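You operate a simulated robot arm through the tools that you are given. There is no shell and no other tool.

You run a simulated robot arm. Do the job below in one go: nothing can be reset, and whatever is moved stays where it is left.

JOB
Flatten the reel 7 sheet under the iron weight, then prove 4 mm or less on the curl gauge.
Fine: weight back, gauge drawn back, the sheet stays on the curl plate. Set down upright: iron weight.

It is judged by the outcome, as a careful person would: the job done as asked, and still so three seconds after it is handed in. It fails if anything else is knocked over, pushed out of place, dropped, spilled or broken. Flat cloth is picked up by pressing the open fingertips on it (5 to 10 N) and closing them slowly along it; thin cloth reads only 2 to 8 mm in the jaws.

ROBOT AND FRAMES
A 6-joint arm with a two-finger parallel gripper, fixed in place. Base frame: the origin is at the foot of the arm, x ahead of it, y to its left, z up; the work surface is at about z = 87. Readings come in cm, degrees, newtons and seconds.
Its first joint turns from -166.0 to 166.0 degrees. Payload 3.91 kg.
The TCP is the grasp point between the finger pads, 3 cm short of the fingertips. In the tool frame z runs along the fingers and y along their closing line. The gripper opens to 11 cm. The fingers are 2 cm wide and 1 cm thick; the gripper's body (4.8 by 11.2 cm) begins 5.5 cm behind the TCP.
Orientation is that of the tool frame in the base frame, as a unit quaternion [w, x, y, z]. With the fingers straight down and closing along the base's y, the tool's x points along the base's -x, its y along +y and its z along -z.

CONTROLS
- The arm moves only by the tool drive_tool. Its argument "steps" is a list of rows, each a list of 7 numbers: the shift along the base's x, y, z in mm, then the turn, a rotation vector about the base's x, y, z in degrees, then the finger opening in mm, from 0 to 110. In form: [[tx, ty, tz, wx, wy, wz, jaw], ...]. A call has 1 to 20 rows; each row shifts and turns the commanded pose from where the row before left it. A row lasts 0.2 s, in which the tool goes at most 5 cm and 8.6 degrees; a call with a longer step from one row to the next is refused whole, and so is a gripper value outside its range. Where a pose cannot be reached the arm comes as near as it can. A force on the tool above 60 N (or 10 N above the force at the start of the call, whichever is more), or a blocked arm, ends the call early, and 0.2 s more pass. Each finger travels about 15.3 cm/s and halts on what it meets, pressing with about 24 N; the grip force reading is that of the motor and also rises with nothing between the fingers. The clock runs only during rows and for 0.2 s after the last one: add rows that do not move to give the fingers time. It gives the time, the measured TCP pose, the force on the tool (base axes), the opening and the grip force at its end, in the units of the frame above (readings bear some noise), with the torque about the TCP (base axes, N m) and any sound that the robot's microphone picked up, and new pictures: "pictures" is both (left out), scene, wrist or none.
- Cameras (640 x 400 px; columns grow to the right, rows downward): "scene" is fixed at [39.25, -66.09, 161.66]; the picture's right is [-0.14, 0.99, 0.00], its down [0.95, 0.13, -0.29] and it looks along [-0.29, -0.04, -0.96] (base axes); focal length 334 px, centre (320, 200). "wrist" rides on the gripper at [7.2, 1.7, -10.3] in the tool frame; the picture's right is [-0.23, 0.97, 0.00], its down [-0.76, -0.18, -0.62] and it looks along [-0.61, -0.14, 0.78] (tool axes); focal length 222 px, centre (320, 200). There is no depth. A picture from a camera that has moved, and an enlarged one, comes with that camera's place and axes in the base frame and with its lens. The place of the scene camera against the robot may be out by one fixed shift of up to 2.5 cm in any direction.
- inspect(camera, box): a new picture of the part [left, top, right, bottom] of that camera's present view, enlarged. The clock stands still meanwhile.
- job_done(): hands the job in; it is judged then, once.

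Nothing tells you positions but the pictures and the camera data. Unless the task says otherwise, let go and move clear before handing in.

The tools are called after "Call:" by a JSON object that holds its "name" and its "arguments". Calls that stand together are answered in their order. drive_tool: Moves the arm, as the interface text tells. Its arguments: {"type":"object","properties":{"steps":{"type":"array","items":{"type":"array","items":{"type":"number"}}},"pictures":{"type":"string","enum":["both","scene","wrist","none"]}},"required":["steps"]} The other tools are called the same way: inspect (camera, box) takes an enlarged picture of a part of a camera's view; job_done () hands the job in.

At the start:

```text
time: 0.0
eef_pos: [8.91, -60.14, 117.3]
tcp_rot: [0.0, 0.001, 1.0, -0.001]
wrist_force: [-0.1, -0.2, 0.4]
ft_torque: [-0.02, -0.01, -0.03]
opening: 11.0
gripper_force: 0.1
```

scene: 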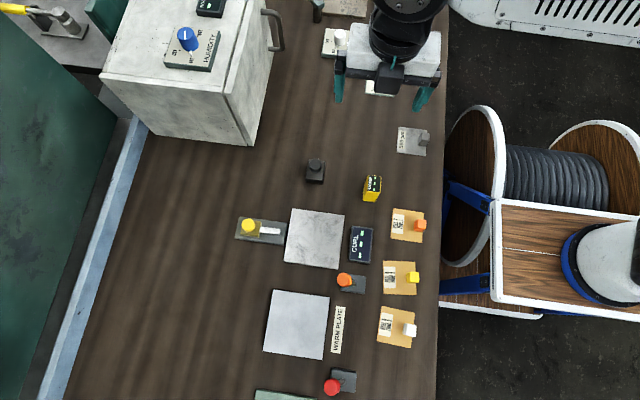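
wrist: 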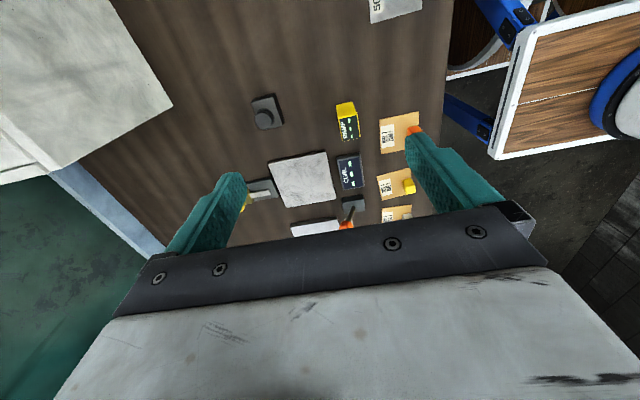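

I see a workbench with a curl plate, a warm plate, a gauge with a yellow knob, three sheets with coloured tabs on the right, and a dark iron weight. I'll enlarge the pictures to read labels before I move.

Call:
{"name": "inspect", "arguments": {"camera": "scene", "box": [220, 140, 440, 280]}}

Call:
{"name": "inspect", "arguments": {"camera": "scene", "box": [220, 260, 440, 400]}}

Call:
{"name": "inspect", "arguments": {"camera": "scene", "box": [370, 200, 440, 245]}}

Call:
{"name": "inspect", "arguments": {"camera": "scene", "box": [370, 255, 440, 300]}}

Call:
{"name": "inspect", "arguments": {"camera": "scene", "box": [370, 300, 440, 345]}}

Call:
{"name": "inspect", "arguments": {"camera": "scene", "box": [100, 0, 460, 160]}}

```text
2.86 times, centred on (330, 210) of scene
camera zoom: at [39.25, -66.09, 161.66], right [-0.14, 0.99, 0.0], down [0.95, 0.13, -0.29], along [-0.29, -0.04, -0.96], focal length 955 px, centre (291, 171)
```

zoom: 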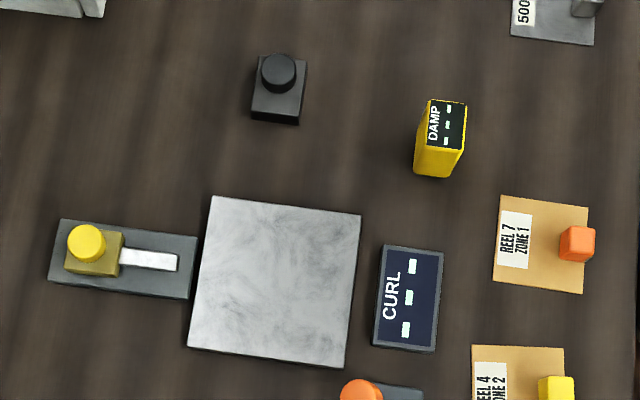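

```text
2.86 times, centred on (330, 330) of scene
camera zoom: at [39.25, -66.09, 161.66], right [-0.14, 0.99, 0.0], down [0.95, 0.13, -0.29], along [-0.29, -0.04, -0.96], focal length 955 px, centre (291, -171)
```

zoom: 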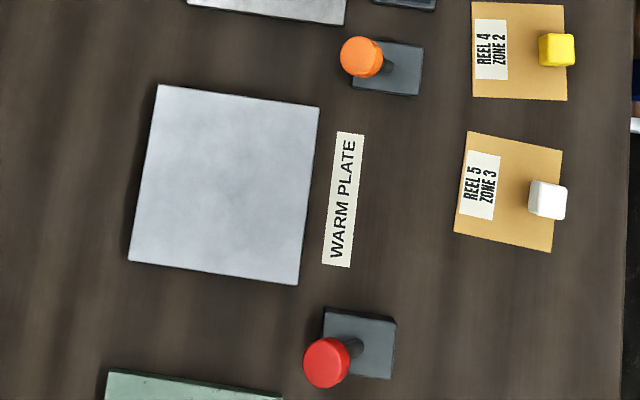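

```text
8.89 times, centred on (405, 222) of scene
camera zoom: at [39.25, -66.09, 161.66], right [-0.14, 0.99, 0.0], down [0.95, 0.13, -0.29], along [-0.29, -0.04, -0.96], focal length 2971 px, centre (-436, 0)
```

zoom: 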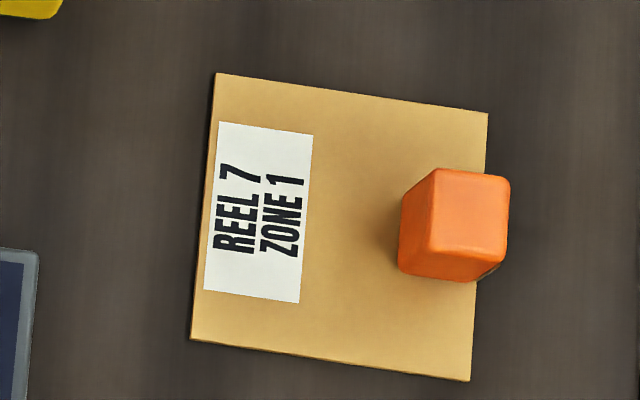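

```text
8.89 times, centred on (405, 278) of scene
camera zoom: at [39.25, -66.09, 161.66], right [-0.14, 0.99, 0.0], down [0.95, 0.13, -0.29], along [-0.29, -0.04, -0.96], focal length 2971 px, centre (-436, -489)
```

zoom: 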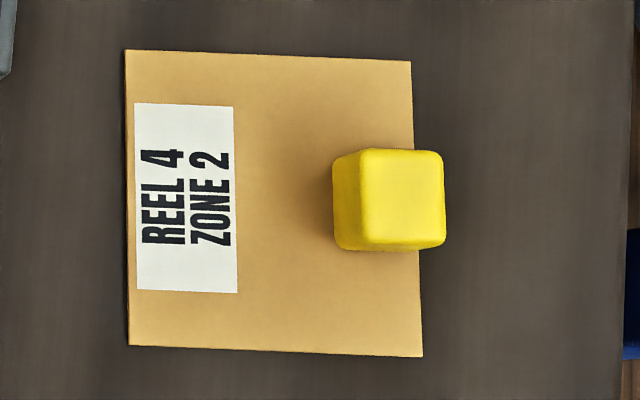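

```text
8.89 times, centred on (405, 322) of scene
camera zoom: at [39.25, -66.09, 161.66], right [-0.14, 0.99, 0.0], down [0.95, 0.13, -0.29], along [-0.29, -0.04, -0.96], focal length 2971 px, centre (-436, -889)
```

zoom: 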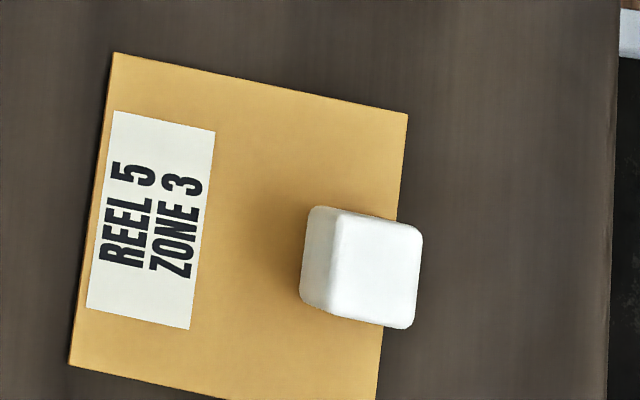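

```text
1.78 times, centred on (280, 80) of scene
camera zoom: at [39.25, -66.09, 161.66], right [-0.14, 0.99, 0.0], down [0.95, 0.13, -0.29], along [-0.29, -0.04, -0.96], focal length 594 px, centre (391, 413)
```

zoom: 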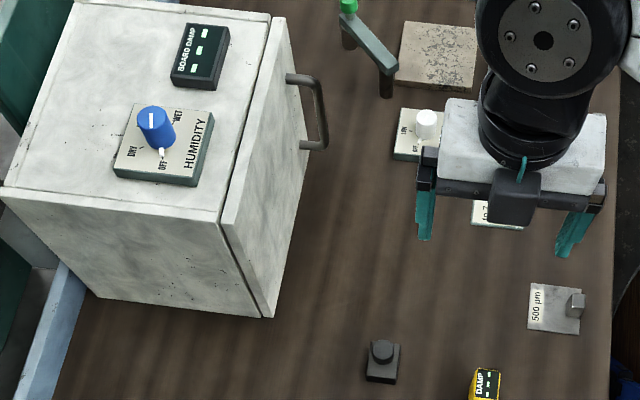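

The three sheets are reel 7 (orange cube), reel 4 (yellow) and reel 5 (white). The curl plate sits between the slide gauge with the yellow knob and the CURL display, and the dark block with a round knob looks like the iron weight. Next I'll look closer at the rest.

Call:
{"name": "inspect", "arguments": {"camera": "scene", "box": [295, 150, 340, 190]}}

Call:
{"name": "inspect", "arguments": {"camera": "scene", "box": [385, 115, 445, 165]}}

Call:
{"name": "inspect", "arguments": {"camera": "scene", "box": [230, 205, 300, 255]}}

Call:
{"name": "inspect", "arguments": {"camera": "scene", "box": [340, 220, 380, 300]}}

Call:
{"name": "inspect", "arguments": {"camera": "scene", "box": [300, 0, 450, 110]}}

Call:
{"name": "inspect", "arguments": {"camera": "wrist", "box": [220, 80, 440, 240]}}

```text
10.00 times, centred on (318, 170) of scene
camera zoom: at [39.25, -66.09, 161.66], right [-0.14, 0.99, 0.0], down [0.95, 0.13, -0.29], along [-0.29, -0.04, -0.96], focal length 3342 px, centre (345, 500)
```

zoom: 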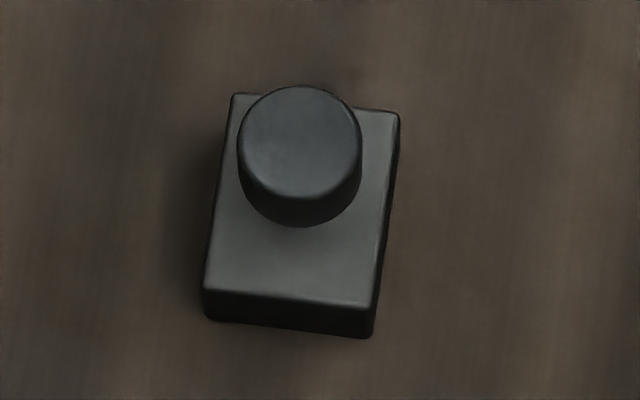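

```text
8.00 times, centred on (415, 140) of scene
camera zoom: at [39.25, -66.09, 161.66], right [-0.14, 0.99, 0.0], down [0.95, 0.13, -0.29], along [-0.29, -0.04, -0.96], focal length 2674 px, centre (-440, 680)
```

zoom: 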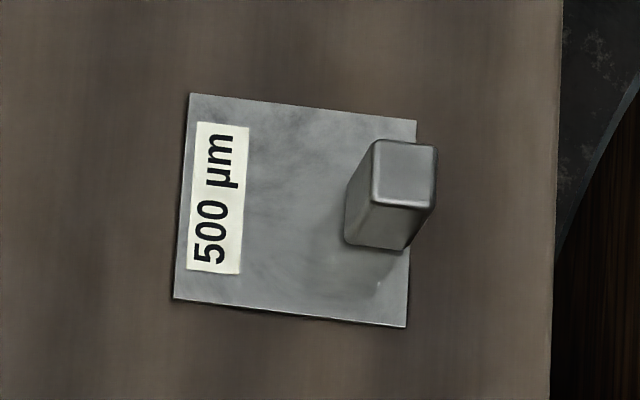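

```text
8.00 times, centred on (265, 230) of scene
camera zoom: at [39.25, -66.09, 161.66], right [-0.14, 0.99, 0.0], down [0.95, 0.13, -0.29], along [-0.29, -0.04, -0.96], focal length 2674 px, centre (760, -40)
```

zoom: 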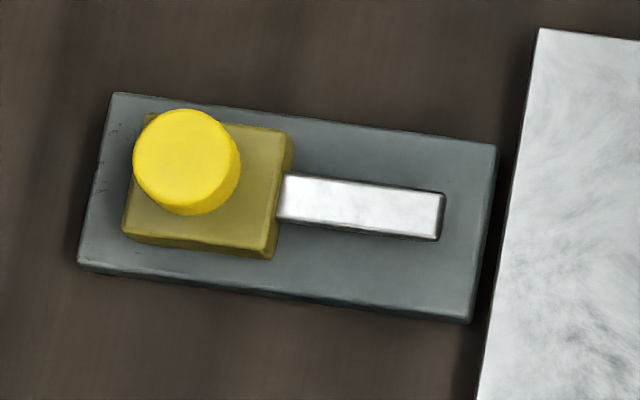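

```text
5.00 times, centred on (360, 260) of scene
camera zoom: at [39.25, -66.09, 161.66], right [-0.14, 0.99, 0.0], down [0.95, 0.13, -0.29], along [-0.29, -0.04, -0.96], focal length 1671 px, centre (120, -100)
```

zoom: 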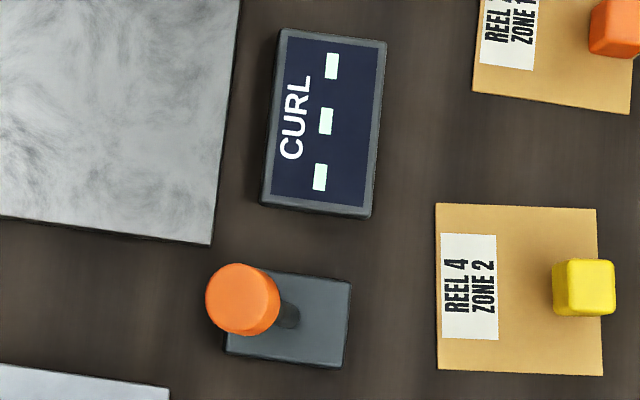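

```text
3.64 times, centred on (375, 55) of scene
camera zoom: at [39.25, -66.09, 161.66], right [-0.14, 0.99, 0.0], down [0.95, 0.13, -0.29], along [-0.29, -0.04, -0.96], focal length 1215 px, centre (120, 727)
```

zoom: 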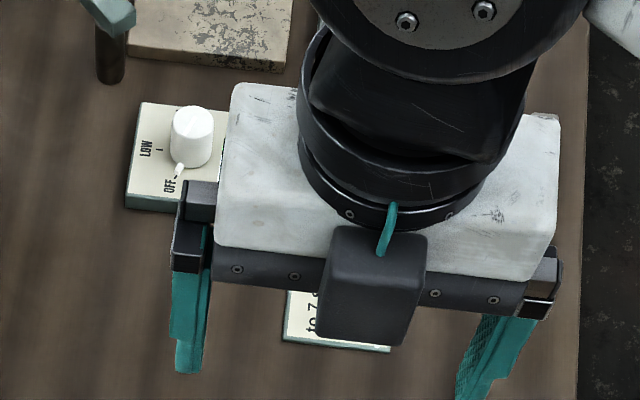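

```text
2.50 times, centred on (330, 160) of wrist
camera zoom: at [1.85, -58.38, 127.74], right [0.23, 0.97, 0.0], down [0.76, -0.18, 0.62], along [0.61, -0.14, -0.78], focal length 555 px, centre (295, 300)
```

zoom: 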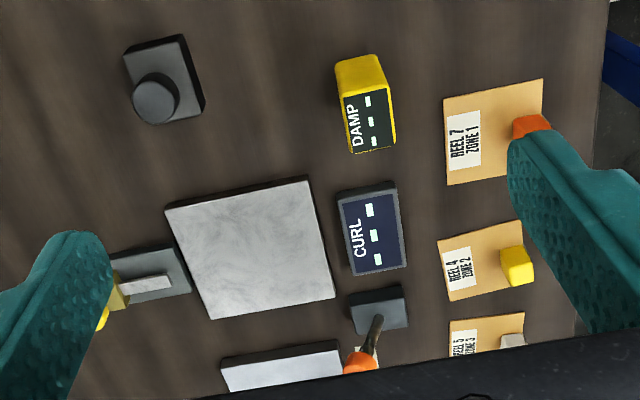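

The displays show dashes for now and the gripper hides a placard. I'll swing over towards the curl plate, staying high, to uncover it.

Call:
{"name": "drive_tool", "arguments": {"steps": [[40, -20, 0, 0, 0, 0, 110], [40, -20, 0, 0, 0, 0, 110], [40, -20, 0, 0, 0, 0, 110], [40, -10, 0, 0, 0, 0, 110], [30, -10, 0, 0, 0, 0, 110], [0, 0, 0, 0, 0, 0, 110]], "pictures": "both"}}

```text
time: 1.4
eef_pos: [27.86, -68.35, 117.21]
tcp_rot: [0.0, 0.001, 1.0, -0.001]
wrist_force: [0.4, 0.4, -0.2]
ft_torque: [0.0, 0.01, -0.02]
opening: 11.01
gripper_force: 0.1
camera wrist: at [20.75, -66.42, 127.73], right [0.23, 0.97, 0.0], down [0.76, -0.18, 0.62], along [0.61, -0.14, -0.78], focal length 222 px, centre (320, 200)
```

scene: 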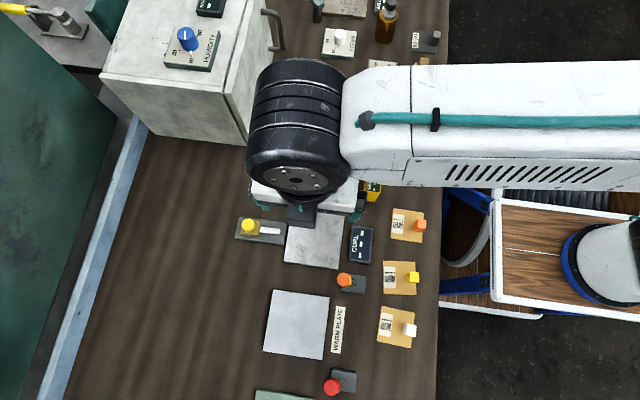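
wrist: 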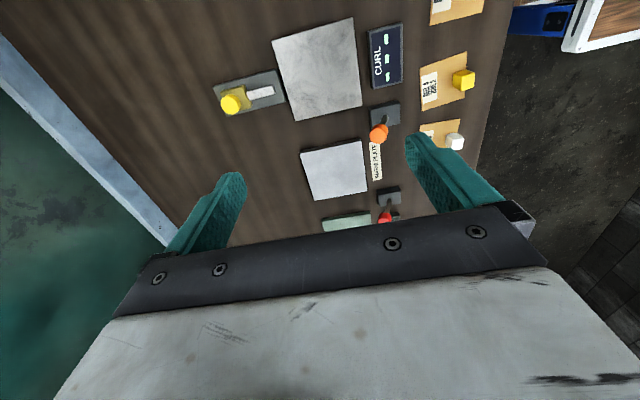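

The arm now covers the placard from this side too. I'll move further along the bench to see the rest of the layout.

Call:
{"name": "drive_tool", "arguments": {"steps": [[45, 0, 0, 0, 0, 0, 110], [45, 0, 0, 0, 0, 0, 110], [45, 0, 0, 0, 0, 0, 110], [45, 10, 0, 0, 0, 0, 110], [45, 10, 0, 0, 0, 0, 110], [0, 0, 0, 0, 0, 0, 110]], "pictures": "both"}}

```text
time: 2.8
eef_pos: [50.5, -66.32, 117.38]
tcp_rot: [-0.001, 0.0, 1.0, -0.001]
wrist_force: [-0.2, 0.4, 0.6]
ft_torque: [0.0, 0.03, -0.02]
opening: 11.0
gripper_force: 0.0
camera wrist: at [43.43, -64.5, 127.77], right [0.23, 0.97, 0.0], down [0.76, -0.18, 0.62], along [0.61, -0.14, -0.78], focal length 222 px, centre (320, 200)
```

scene: 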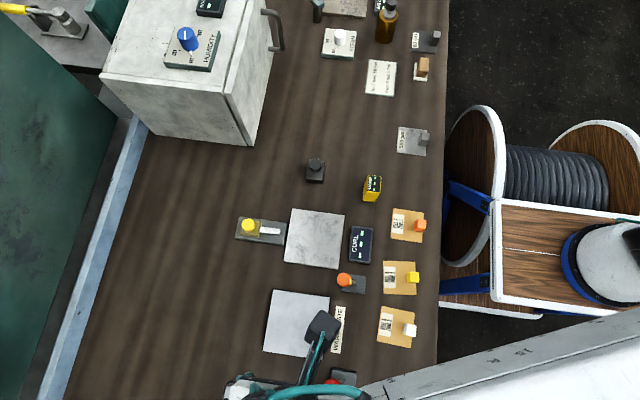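
wrist: 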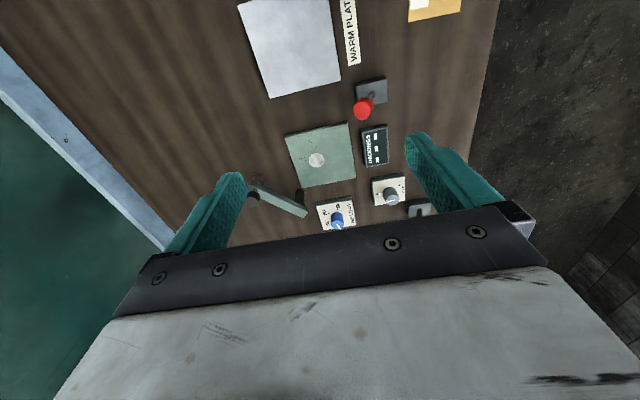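

Call:
{"name": "inspect", "arguments": {"camera": "scene", "box": [355, 50, 445, 105]}}

Call:
{"name": "inspect", "arguments": {"camera": "scene", "box": [300, 0, 450, 60]}}

Call:
{"name": "inspect", "arguments": {"camera": "wrist", "box": [240, 80, 460, 240]}}

Call:
{"name": "inspect", "arguments": {"camera": "scene", "box": [330, 255, 380, 300]}}

Call:
{"name": "inspect", "arguments": {"camera": "scene", "box": [150, 0, 290, 90]}}

```text
7.11 times, centred on (400, 78) of scene
camera zoom: at [39.25, -66.09, 161.66], right [-0.14, 0.99, 0.0], down [0.95, 0.13, -0.29], along [-0.29, -0.04, -0.96], focal length 2377 px, centre (-249, 1071)
```

zoom: 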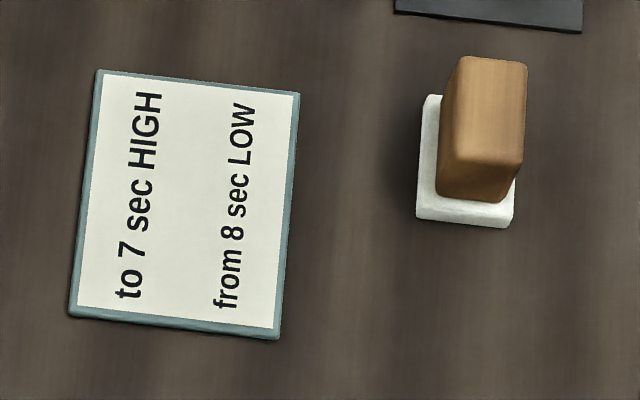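

```text
4.27 times, centred on (375, 30) of scene
camera zoom: at [39.25, -66.09, 161.66], right [-0.14, 0.99, 0.0], down [0.95, 0.13, -0.29], along [-0.29, -0.04, -0.96], focal length 1426 px, centre (85, 925)
```

zoom: 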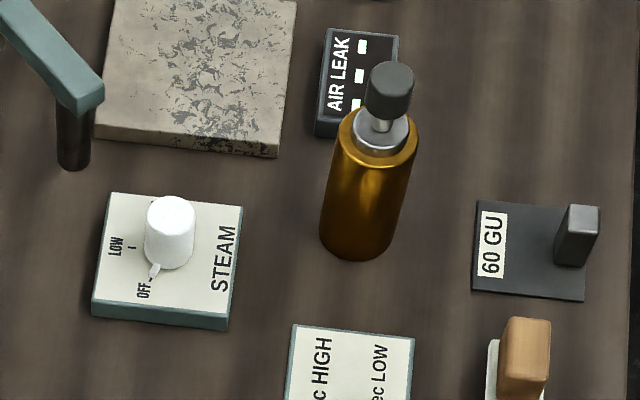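

```text
2.50 times, centred on (350, 160) of wrist
camera zoom: at [43.43, -64.5, 127.77], right [0.23, 0.97, 0.0], down [0.76, -0.18, 0.62], along [0.61, -0.14, -0.78], focal length 555 px, centre (245, 300)
```

zoom: 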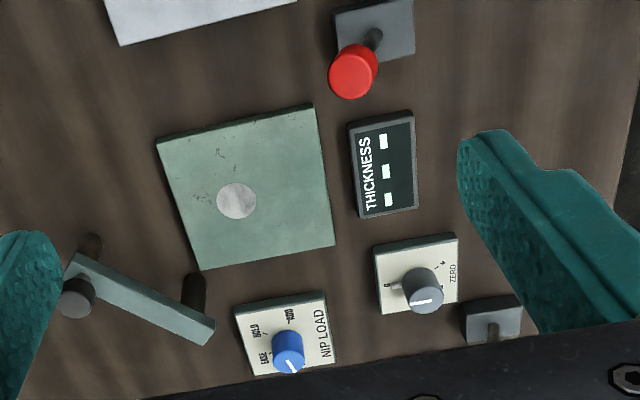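

```text
8.89 times, centred on (355, 278) of scene
camera zoom: at [39.25, -66.09, 161.66], right [-0.14, 0.99, 0.0], down [0.95, 0.13, -0.29], along [-0.29, -0.04, -0.96], focal length 2971 px, centre (9, -489)
```

zoom: 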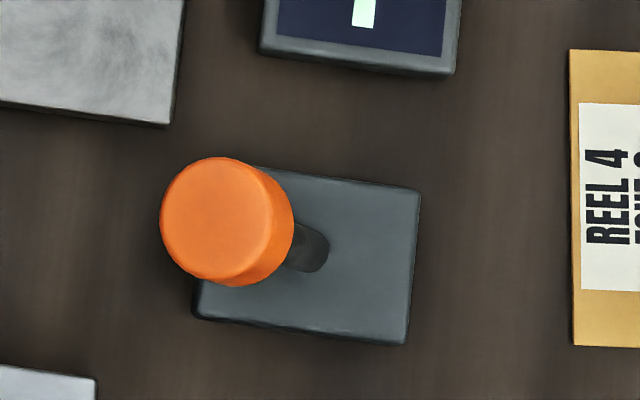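

```text
4.44 times, centred on (220, 45) of scene
camera zoom: at [39.25, -66.09, 161.66], right [-0.14, 0.99, 0.0], down [0.95, 0.13, -0.29], along [-0.29, -0.04, -0.96], focal length 1486 px, centre (764, 889)
```

zoom: 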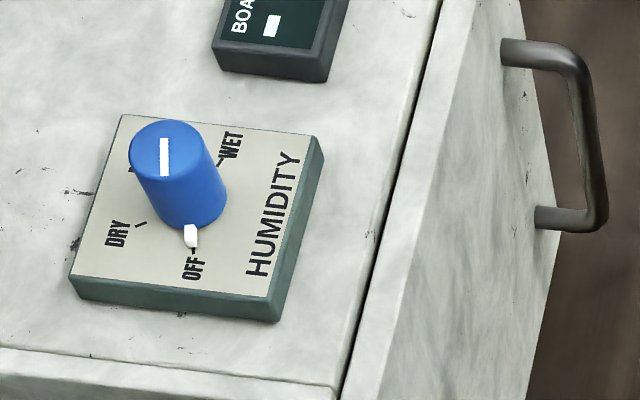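

The bench turns out to be a paper lab, and the parts I need are the reel 7 sheet, the iron weight, the curl plate and the yellow slide gauge. I'll move back and lower so the wrist camera can give exact positions.

Call:
{"name": "drive_tool", "arguments": {"steps": [[-48, 0, 0, 0, 0, 0, 110], [-48, 0, 0, 0, 0, 0, 110], [-48, 0, 0, 0, 0, 0, 110], [-48, 0, 0, 0, 0, 0, 110], [-48, 0, 0, 0, 0, 0, 110], [-48, 0, 0, 0, 0, 0, 110], [-48, 0, 0, 0, 0, 0, 110], [-48, 0, 0, 0, 0, 0, 110], [-40, 0, -20, 0, 0, 0, 110], [0, 0, -40, 0, 0, 0, 110], [0, 0, 0, 0, 0, 0, 110]], "pictures": "wrist"}}

```text
time: 5.2
eef_pos: [8.28, -66.28, 111.4]
tcp_rot: [0.0, 0.001, 1.0, -0.001]
wrist_force: [0.5, 0.5, 0.1]
ft_torque: [0.0, -0.02, 0.03]
opening: 11.0
gripper_force: 0.1
camera wrist: at [1.06, -64.53, 121.83], right [0.23, 0.97, 0.0], down [0.76, -0.18, 0.62], along [0.61, -0.14, -0.78], focal length 222 px, centre (320, 200)
```

wrist: 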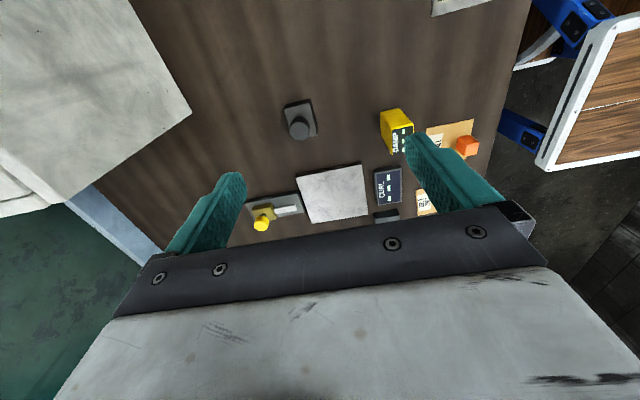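

Call:
{"name": "inspect", "arguments": {"camera": "wrist", "box": [240, 80, 400, 230]}}

Call:
{"name": "inspect", "arguments": {"camera": "wrist", "box": [370, 90, 490, 220]}}

Call:
{"name": "inspect", "arguments": {"camera": "wrist", "box": [270, 85, 340, 150]}}

```text
2.67 times, centred on (320, 155) of wrist
camera zoom: at [1.06, -64.53, 121.83], right [0.23, 0.97, 0.0], down [0.76, -0.18, 0.62], along [0.61, -0.14, -0.78], focal length 592 px, centre (320, 320)
```

zoom: 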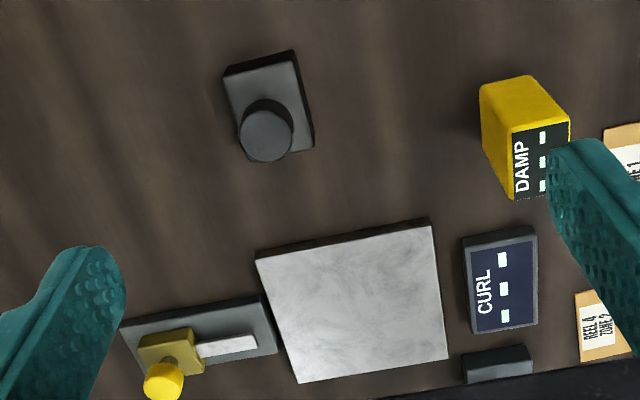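

```text
3.08 times, centred on (430, 155) of wrist
camera zoom: at [1.06, -64.53, 121.83], right [0.23, 0.97, 0.0], down [0.76, -0.18, 0.62], along [0.61, -0.14, -0.78], focal length 684 px, centre (-18, 338)
```

zoom: 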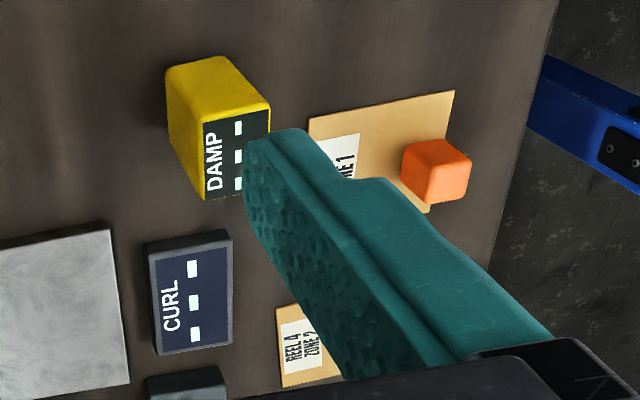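

```text
6.15 times, centred on (305, 118) of wrist
camera zoom: at [1.06, -64.53, 121.83], right [0.23, 0.97, 0.0], down [0.76, -0.18, 0.62], along [0.61, -0.14, -0.78], focal length 1367 px, centre (412, 708)
```

zoom: 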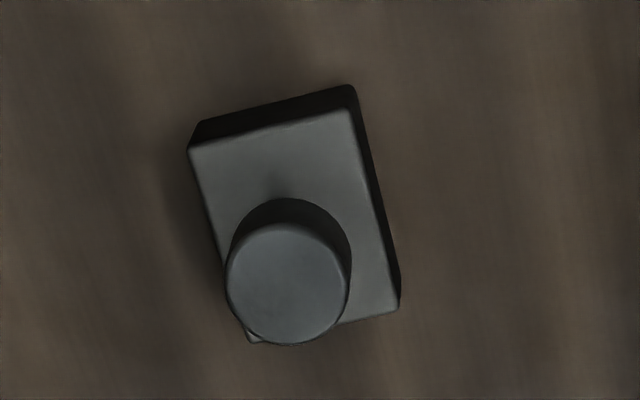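

I now have the weight at about (11.7, -69.8), the knob top at z≈92.5, the curl plate centred at about (27.5, -67.8) and the reel 7 handle near (21, -45). That handle is very close to the arm's base, so I'll turn the tool 90° (fingers closing along x) and test the reach from above.

Call:
{"name": "drive_tool", "arguments": {"steps": [[12, 9, 0, 0, 0, 8.2, 110], [12, 9, 0, 0, 0, 8.2, 110], [12, 9, 0, 0, 0, 8.2, 110], [12, 9, 0, 0, 0, 8.2, 110], [12, 9, 0, 0, 0, 8.2, 110], [12, 9, 0, 0, 0, 8.2, 110], [12, 9, 0, 0, 0, 8.2, 110], [12, 9, 0, 0, 0, 8.2, 110], [12, 9, 0, 0, 0, 8.2, 110], [12, 9, 0, 0, 0, 8.2, 110], [10, 10, 0, 0, 0, 8.0, 110], [0, 0, 0, 0, 0, 0, 110]], "pictures": "both"}}

```text
time: 7.8
eef_pos: [25.02, -56.6, 111.11]
tcp_rot: [-0.005, -0.674, 0.738, 0.005]
wrist_force: [0.7, -0.6, -0.4]
ft_torque: [0.01, 0.02, 0.01]
opening: 10.98
gripper_force: 0.0
out of reach, approached as far as the arm can: row 10, 11
camera wrist: at [22.95, -63.6, 121.54], right [-0.95, 0.32, 0.01], down [0.26, 0.74, 0.62], along [0.19, 0.59, -0.79], focal length 222 px, centre (320, 200)
```

scene: 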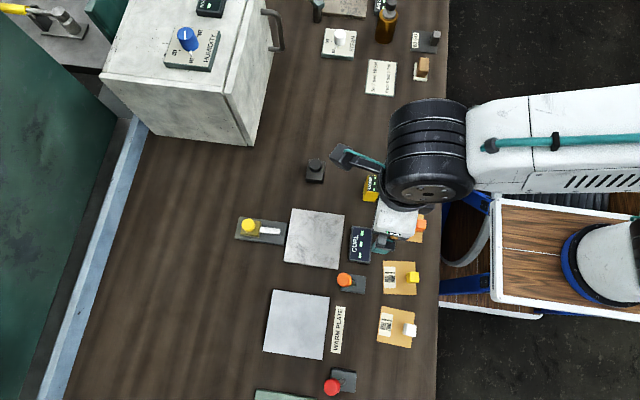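
wrist: 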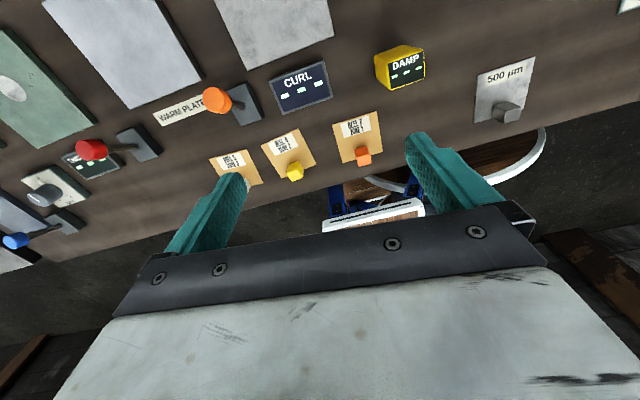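

The arm stopped short at this height because its minimum reach is larger up high, so I'll need to come in low with some tilt. First I'll measure the reel 7 handle from here.

Call:
{"name": "inspect", "arguments": {"camera": "wrist", "box": [310, 95, 410, 185]}}

Call:
{"name": "inspect", "arguments": {"camera": "wrist", "box": [200, 95, 320, 195]}}

```text
4.44 times, centred on (360, 140) of wrist
camera zoom: at [22.95, -63.6, 121.54], right [-0.95, 0.32, 0.01], down [0.26, 0.74, 0.62], along [0.19, 0.59, -0.79], focal length 987 px, centre (142, 467)
```

zoom: 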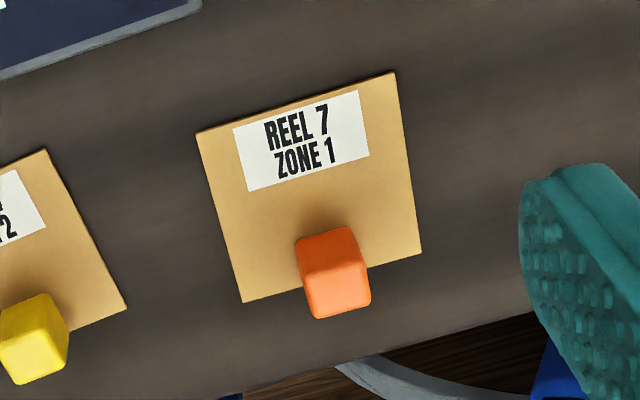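

```text
4.00 times, centred on (260, 145) of wrist
camera zoom: at [22.95, -63.6, 121.54], right [-0.95, 0.32, 0.01], down [0.26, 0.74, 0.62], along [0.19, 0.59, -0.79], focal length 888 px, centre (560, 420)
```

zoom: 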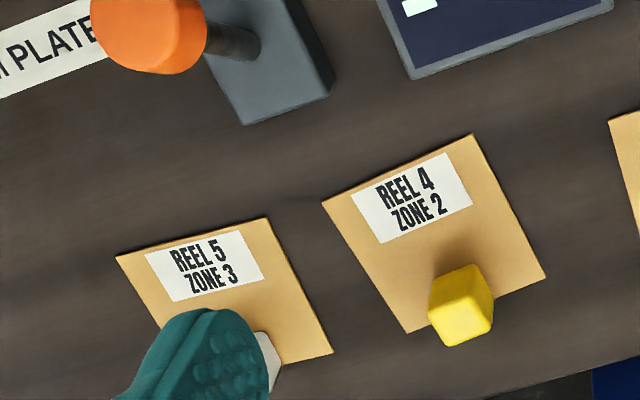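

Call:
{"name": "inspect", "arguments": {"camera": "wrist", "box": [370, 140, 400, 172]}}

Call:
{"name": "inspect", "arguments": {"camera": "wrist", "box": [345, 140, 375, 172]}}

```text
12.50 times, centred on (385, 156) of wrist
camera zoom: at [22.95, -63.6, 121.54], right [-0.95, 0.32, 0.01], down [0.26, 0.74, 0.62], along [0.19, 0.59, -0.79], focal length 2776 px, centre (-492, 750)
```

zoom: 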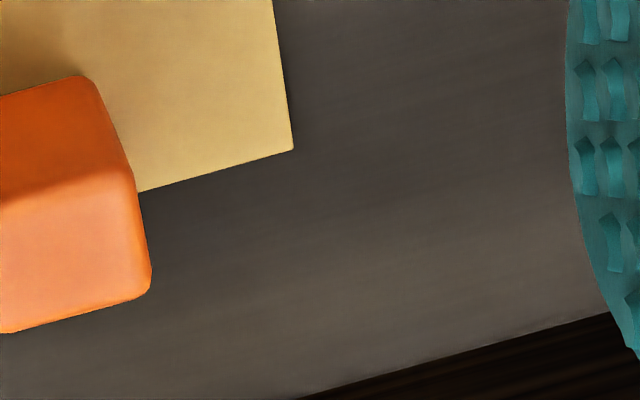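

```text
12.50 times, centred on (360, 156) of wrist
camera zoom: at [22.95, -63.6, 121.54], right [-0.95, 0.32, 0.01], down [0.26, 0.74, 0.62], along [0.19, 0.59, -0.79], focal length 2776 px, centre (-180, 750)
```

zoom: 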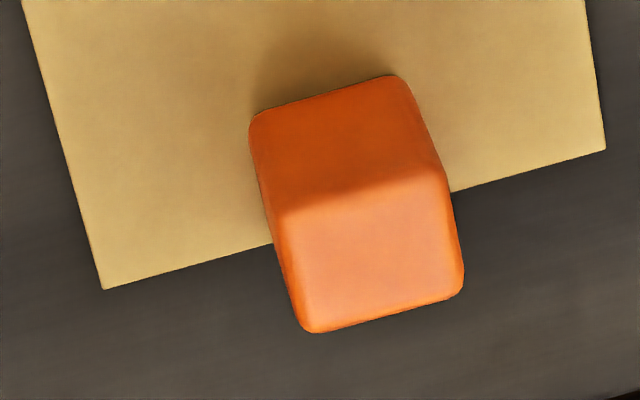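

The handle is about 2.1 × 1.9 × 2.5 cm, centred near (21.15, -44.95), and the sheet is 7 cm square. The DAMP meter at about (15, -56.5) is some 7 cm tall, so I'll turn the wrist the other way to keep the camera clear of it, backing off along −y first.

Call:
{"name": "drive_tool", "arguments": {"steps": [[0, -30, 10, 0, 0, -8.4, 110], [0, -30, 10, 0, 0, -8.4, 110], [0, -20, 0, 0, 0, -8.4, 110], [0, 0, 0, 0, 0, -8.4, 110], [0, 0, 0, 0, 0, -8.4, 110], [0, 0, 0, 0, 0, -8.4, 110], [0, 0, 0, 0, 0, -8.4, 110], [0, 0, 0, 0, 0, -8.4, 110], [0, 0, 0, 0, 0, -8.4, 110], [0, 0, 0, 0, 0, -8.4, 110], [0, 0, 0, 0, 0, -8.4, 110], [0, 0, 0, 0, 0, -8.4, 110], [0, 0, 0, 0, 0, -8.4, 110], [0, 0, 0, 0, 0, -8.4, 110], [0, 0, 0, 0, 0, -8.4, 110], [0, 0, 0, 0, 0, -8.4, 110], [0, 0, 0, 0, 0, -8.4, 110], [0, 0, 0, 0, 0, -8.4, 110], [0, 0, 0, 0, 0, -8.4, 110], [0, 0, 0, 0, 0, 0, 110]], "pictures": "both"}}

```text
time: 12.0
eef_pos: [25.07, -64.73, 113.25]
tcp_rot: [0.004, 0.608, 0.794, 0.006]
wrist_force: [-0.1, -0.5, -0.1]
ft_torque: [-0.02, 0.01, 0.0]
opening: 11.01
gripper_force: 0.0
camera wrist: at [24.75, -57.23, 123.66], right [1.0, 0.03, 0.01], down [0.02, -0.79, 0.62], along [0.03, -0.62, -0.79], focal length 222 px, centre (320, 200)
```

scene: 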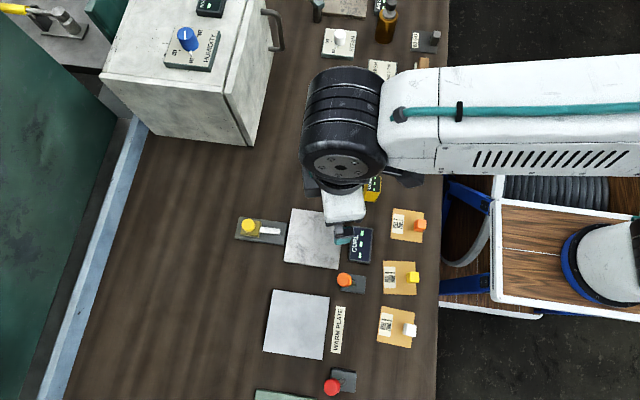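
wrist: 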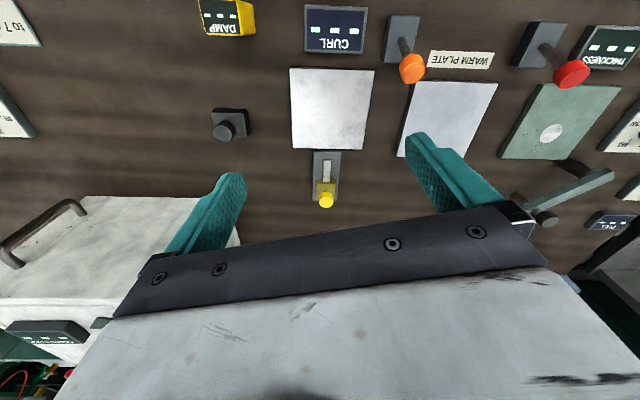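

Calls restart from the pose the arm actually reached, which is good to know. I'll finish the turn to −90°, tilt the fingers 25° towards the base, and come down near the reel 7 sheet with a smaller opening.

Call:
{"name": "drive_tool", "arguments": {"steps": [[-5, 0, -10, 0, 0, -7.55, 80], [-5, 10, -10, 0, 0, -7.55, 60], [-5, 20, -20, 8.3, 0, 0, 60], [-8, 25, -20, 8.3, 0, 0, 60], [-8, 27, -20, 8.4, 0, 0, 60], [-8, 25, -20, 0, 0, 0, 60], [0, 0, 0, 0, 0, 0, 60]], "pictures": "both"}}

Call:
{"name": "inspect", "arguments": {"camera": "wrist", "box": [220, 60, 420, 220]}}

```text
time: 13.6
eef_pos: [21.08, -54.18, 103.19]
tcp_rot: [-0.15, 0.691, 0.689, 0.159]
wrist_force: [-0.2, -0.7, 0.0]
ft_torque: [-0.01, -0.01, -0.03]
opening: 6.03
gripper_force: 0.1
camera wrist: at [22.75, -51.9, 115.78], right [0.97, -0.21, -0.08], down [-0.19, -0.95, 0.24], along [-0.13, -0.22, -0.97], focal length 222 px, centre (320, 200)
```

scene: 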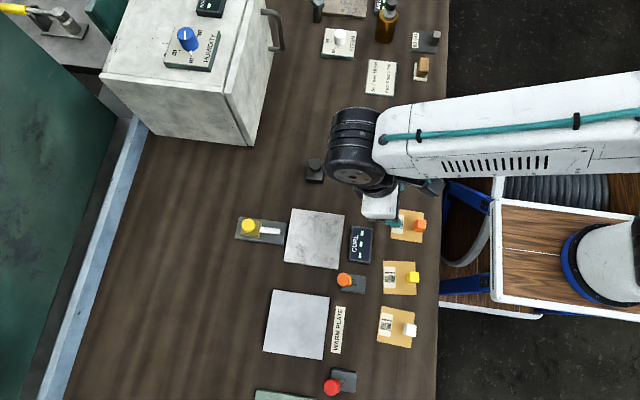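
wrist: 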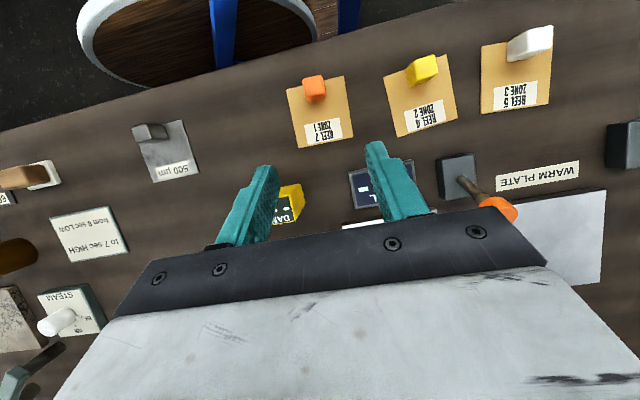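

```text
2.50 times, centred on (320, 140) of wrist
camera zoom: at [22.75, -51.9, 115.78], right [0.97, -0.21, -0.08], down [-0.19, -0.95, 0.24], along [-0.13, -0.22, -0.97], focal length 555 px, centre (320, 350)
```

zoom: 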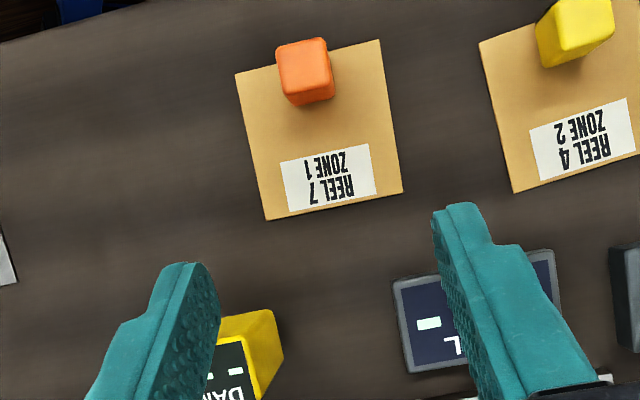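

The tilt pose is reachable and the handle's position agrees at about (21.2, -45). I'll move to a hover point just back along the tool axis, about 3 cm above the handle top.

Call:
{"name": "drive_tool", "arguments": {"steps": [[0, 19, -25, 0, 0, 0, 50], [0, 19, -26, 0, 0, 0, 50], [0, 19, -26, 0, 0, 0, 50], [0, 0, 0, 0, 0, 0, 50]], "pictures": "both"}}

Call:
{"name": "inspect", "arguments": {"camera": "wrist", "box": [220, 60, 420, 220]}}

```text
time: 14.6
eef_pos: [21.16, -48.3, 95.53]
tcp_rot: [-0.15, 0.691, 0.689, 0.159]
wrist_force: [0.0, 0.1, 0.0]
ft_torque: [0.01, -0.04, 0.0]
opening: 4.98
gripper_force: 0.1
camera wrist: at [22.78, -46.01, 107.99], right [0.97, -0.21, -0.08], down [-0.19, -0.95, 0.24], along [-0.13, -0.22, -0.97], focal length 222 px, centre (320, 200)
```

scene: 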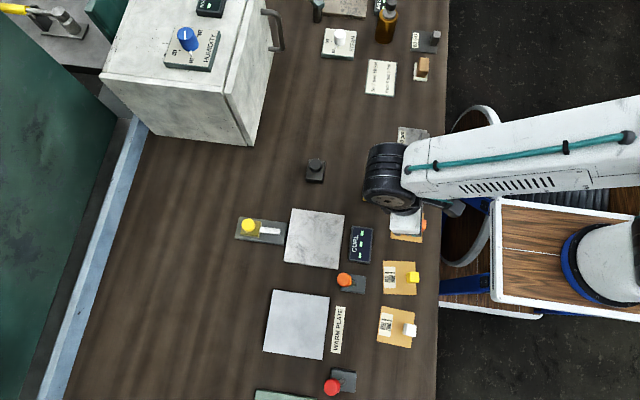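
wrist: 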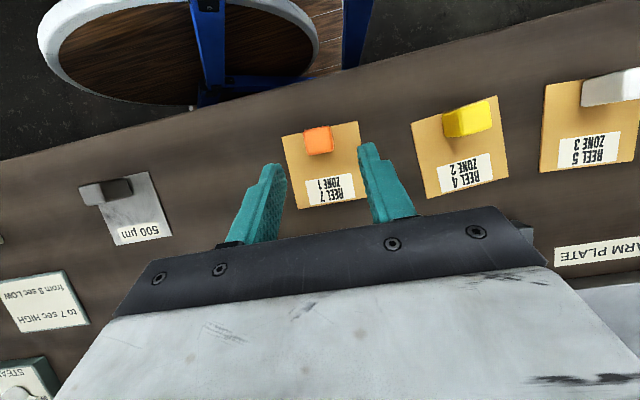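

```text
2.50 times, centred on (320, 140) of wrist
camera zoom: at [22.78, -46.01, 107.99], right [0.97, -0.21, -0.08], down [-0.19, -0.95, 0.24], along [-0.13, -0.22, -0.97], focal length 555 px, centre (320, 350)
```

zoom: 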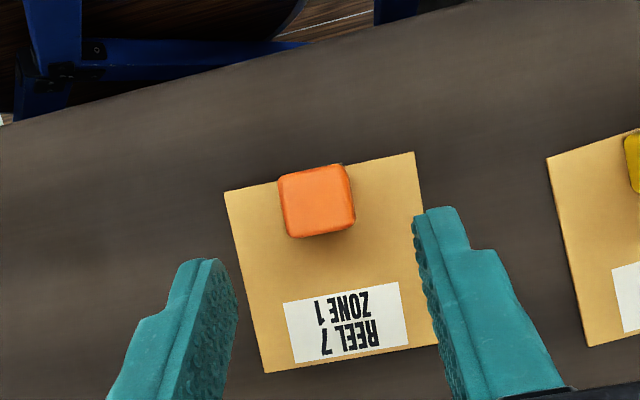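

I'm lined up over the orange handle. I'll go down along the tool axis in small steps to the grip height, keeping the jaws open and watching the force.

Call:
{"name": "drive_tool", "arguments": {"steps": [[1, 6, -15, 0, 0, 0, 50], [0, 6, -15, 0, 0, 0, 50], [0, 4, -9, 0, 0, 0, 50], [0, 2, -5, 0, 0, 0, 50], [0, 0, 0, 0, 0, 0, 50]], "pictures": "both"}}

Call:
{"name": "inspect", "arguments": {"camera": "wrist", "box": [220, 60, 420, 220]}}

```text
time: 15.8
eef_pos: [21.16, -46.6, 91.02]
tcp_rot: [-0.15, 0.69, 0.69, 0.159]
wrist_force: [-0.3, 0.4, -0.4]
ft_torque: [0.0, -0.01, 0.01]
opening: 5.01
gripper_force: 0.1
camera wrist: at [22.83, -44.26, 103.66], right [0.97, -0.21, -0.08], down [-0.19, -0.95, 0.24], along [-0.13, -0.22, -0.97], focal length 222 px, centre (320, 200)
```

scene: 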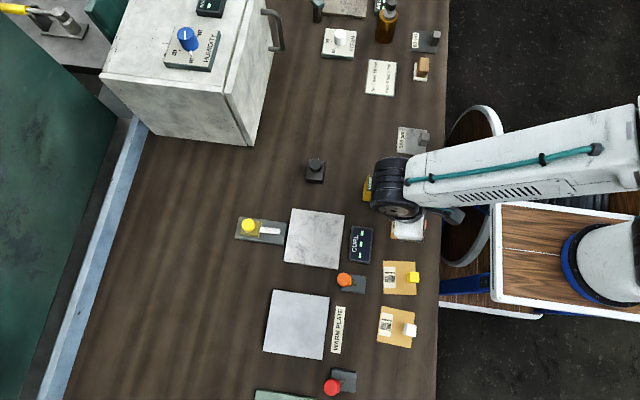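
wrist: 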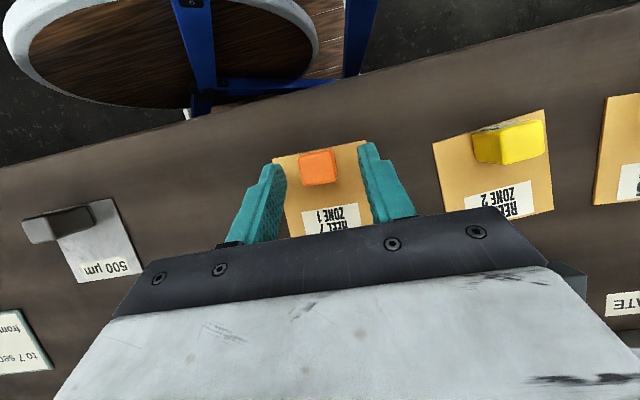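

```text
2.50 times, centred on (320, 140) of wrist
camera zoom: at [22.83, -44.26, 103.66], right [0.97, -0.21, -0.08], down [-0.19, -0.95, 0.24], along [-0.13, -0.22, -0.97], focal length 555 px, centre (320, 350)
```

zoom: 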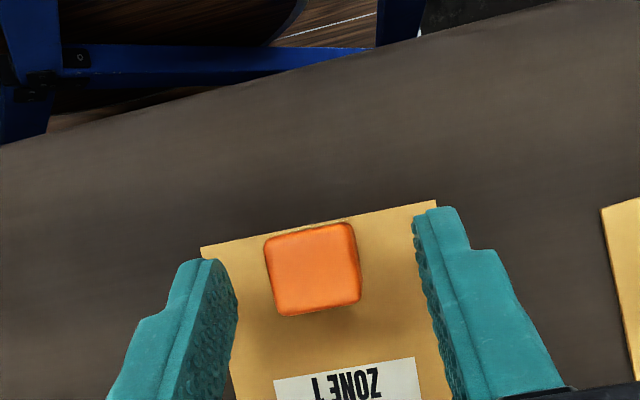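

The fingers straddle the handle with no contact force. I'll close slowly onto it.

Call:
{"name": "drive_tool", "arguments": {"steps": [[0, 0, 0, 0, 0, 0, 40], [0, 0, 0, 0, 0, 0, 30], [0, 0, 0, 0, 0, 0, 24], [0, 0, 0, 0, 0, 0, 20], [0, 0, 0, 0, 0, 0, 15], [0, 0, 0, 0, 0, 0, 10], [0, 0, 0, 0, 0, 0, 10], [0, 0, 0, 0, 0, 0, 10]], "pictures": "wrist"}}

Call:
{"name": "inspect", "arguments": {"camera": "wrist", "box": [220, 60, 420, 220]}}

```text
time: 17.6
eef_pos: [21.09, -46.58, 91.22]
tcp_rot: [-0.15, 0.691, 0.689, 0.159]
wrist_force: [-0.1, -0.3, 3.3]
ft_torque: [-0.01, 0.16, -0.05]
opening: 2.1
gripper_force: 24.5
camera wrist: at [22.82, -44.26, 103.67], right [0.97, -0.21, -0.08], down [-0.19, -0.95, 0.24], along [-0.13, -0.22, -0.97], focal length 222 px, centre (320, 200)
```

wrist: 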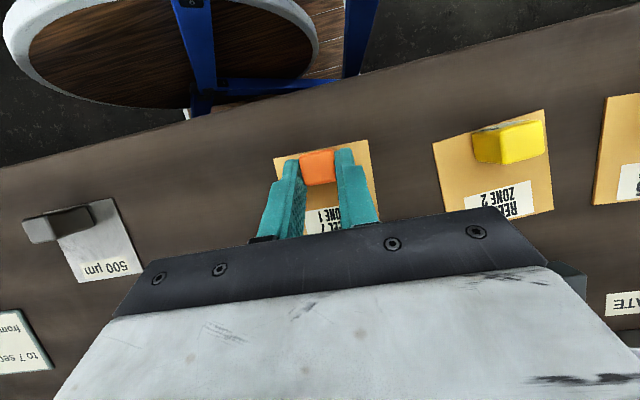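

```text
2.50 times, centred on (320, 140) of wrist
camera zoom: at [22.82, -44.26, 103.67], right [0.97, -0.21, -0.08], down [-0.19, -0.95, 0.24], along [-0.13, -0.22, -0.97], focal length 555 px, centre (320, 350)
```

zoom: 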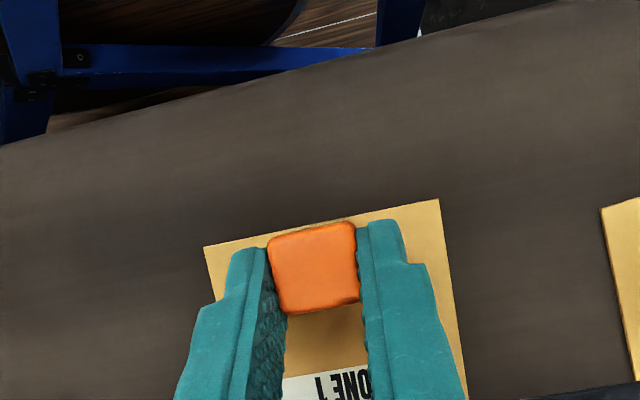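

The handle is held (2.1 cm, 24 N). I'll lift along the tool axis and carry the sheet out and up, clear of the DAMP meter.

Call:
{"name": "drive_tool", "arguments": {"steps": [[0, -3, 8, 0, 0, 0, 10], [0, -6, 14, 0, 0, 0, 10], [0, -8, 18, 0, 0, 0, 10], [5, -14, 20, 0, 0, 0, 10], [10, -22, 24, 0, 0, 0, 10], [14, -28, 20, 0, 0, 0, 10], [0, 0, 0, 0, 0, 0, 10]], "pictures": "both"}}

```text
time: 19.2
eef_pos: [24.21, -54.43, 101.43]
tcp_rot: [-0.149, 0.692, 0.689, 0.159]
wrist_force: [0.1, 0.0, -0.9]
ft_torque: [0.0, 0.0, -0.03]
opening: 2.13
gripper_force: 24.3
camera wrist: at [25.88, -52.3, 113.98], right [0.97, -0.21, -0.08], down [-0.19, -0.95, 0.24], along [-0.13, -0.22, -0.97], focal length 222 px, centre (320, 200)
```

scene: 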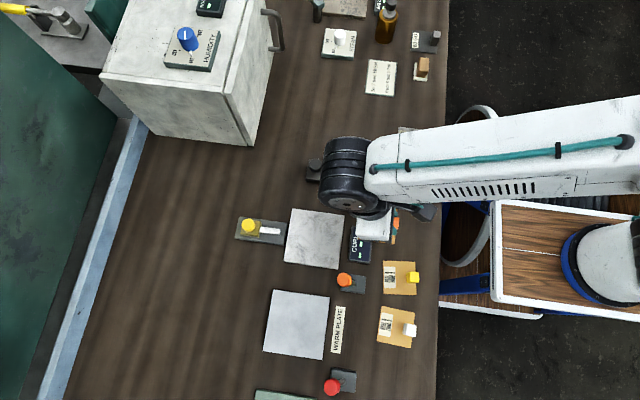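
wrist: 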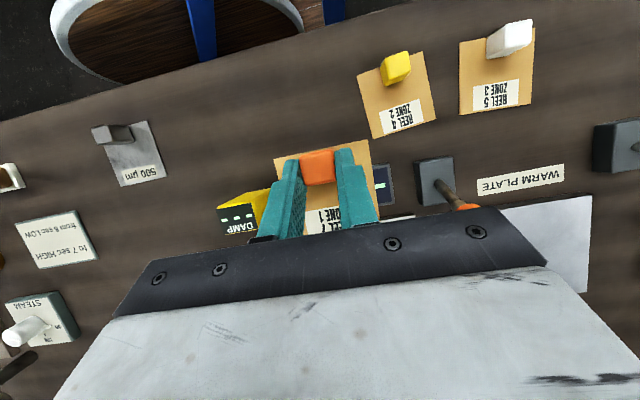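

The sheet came up cleanly and hangs level. I'll carry it over the curl plate.

Call:
{"name": "drive_tool", "arguments": {"steps": [[8, -31, 4, 0, 0, 0, 10], [8, -31, 2, 0, 0, 0, 10], [8, -31, 0, 0, 0, 0, 10], [8, -32, 0, 0, 0, 0, 10], [0, 0, -20, 0, 0, 0, 10], [0, 0, -20, 0, 0, 0, 10], [0, 0, 0, 0, 0, 0, 10]], "pictures": "both"}}

Call:
{"name": "inspect", "arguments": {"camera": "wrist", "box": [220, 100, 420, 260]}}

Call:
{"name": "inspect", "arguments": {"camera": "scene", "box": [230, 170, 390, 290]}}

```text
time: 20.8
eef_pos: [27.41, -67.23, 98.06]
tcp_rot: [-0.149, 0.691, 0.689, 0.159]
wrist_force: [0.2, -0.9, 0.1]
ft_torque: [-0.03, 0.01, 0.0]
opening: 2.07
gripper_force: 24.5
camera wrist: at [28.93, -64.92, 110.65], right [0.97, -0.21, -0.08], down [-0.19, -0.95, 0.24], along [-0.13, -0.22, -0.97], focal length 222 px, centre (320, 200)
```

scene: 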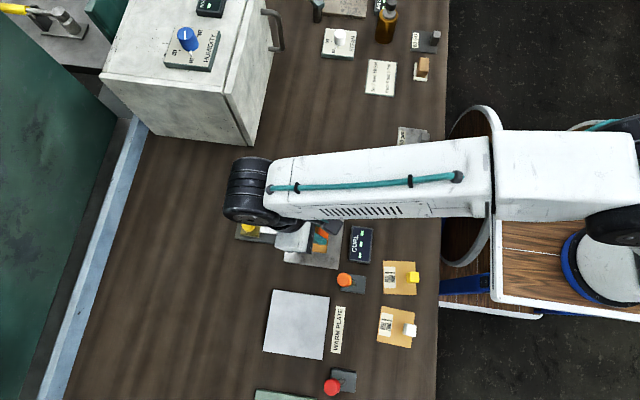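
wrist: 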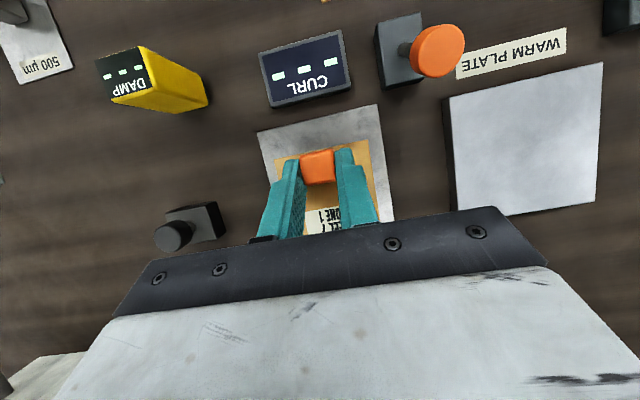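

```text
2.50 times, centred on (320, 180) of wrist
camera zoom: at [28.93, -64.92, 110.65], right [0.97, -0.21, -0.08], down [-0.19, -0.95, 0.24], along [-0.13, -0.22, -0.97], focal length 555 px, centre (320, 250)
```

zoom: 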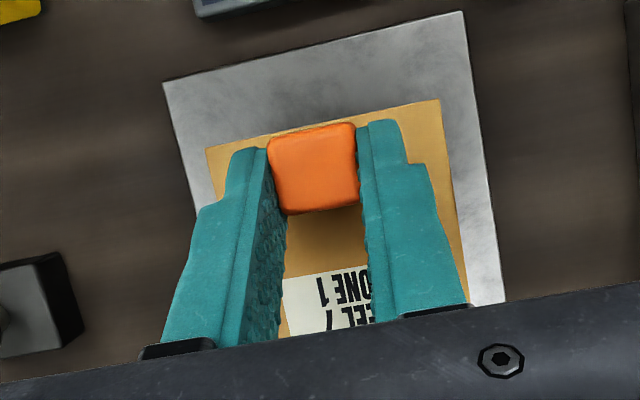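

```text
3.33 times, centred on (310, 230) of scene
camera zoom: at [39.25, -66.09, 161.66], right [-0.14, 0.99, 0.0], down [0.95, 0.13, -0.29], along [-0.29, -0.04, -0.96], focal length 1114 px, centre (353, 100)
```

zoom: 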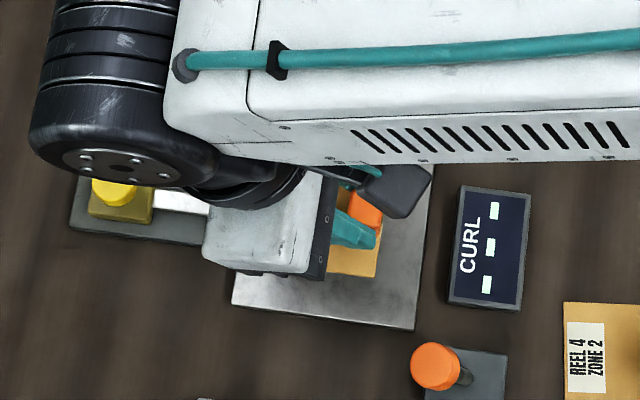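

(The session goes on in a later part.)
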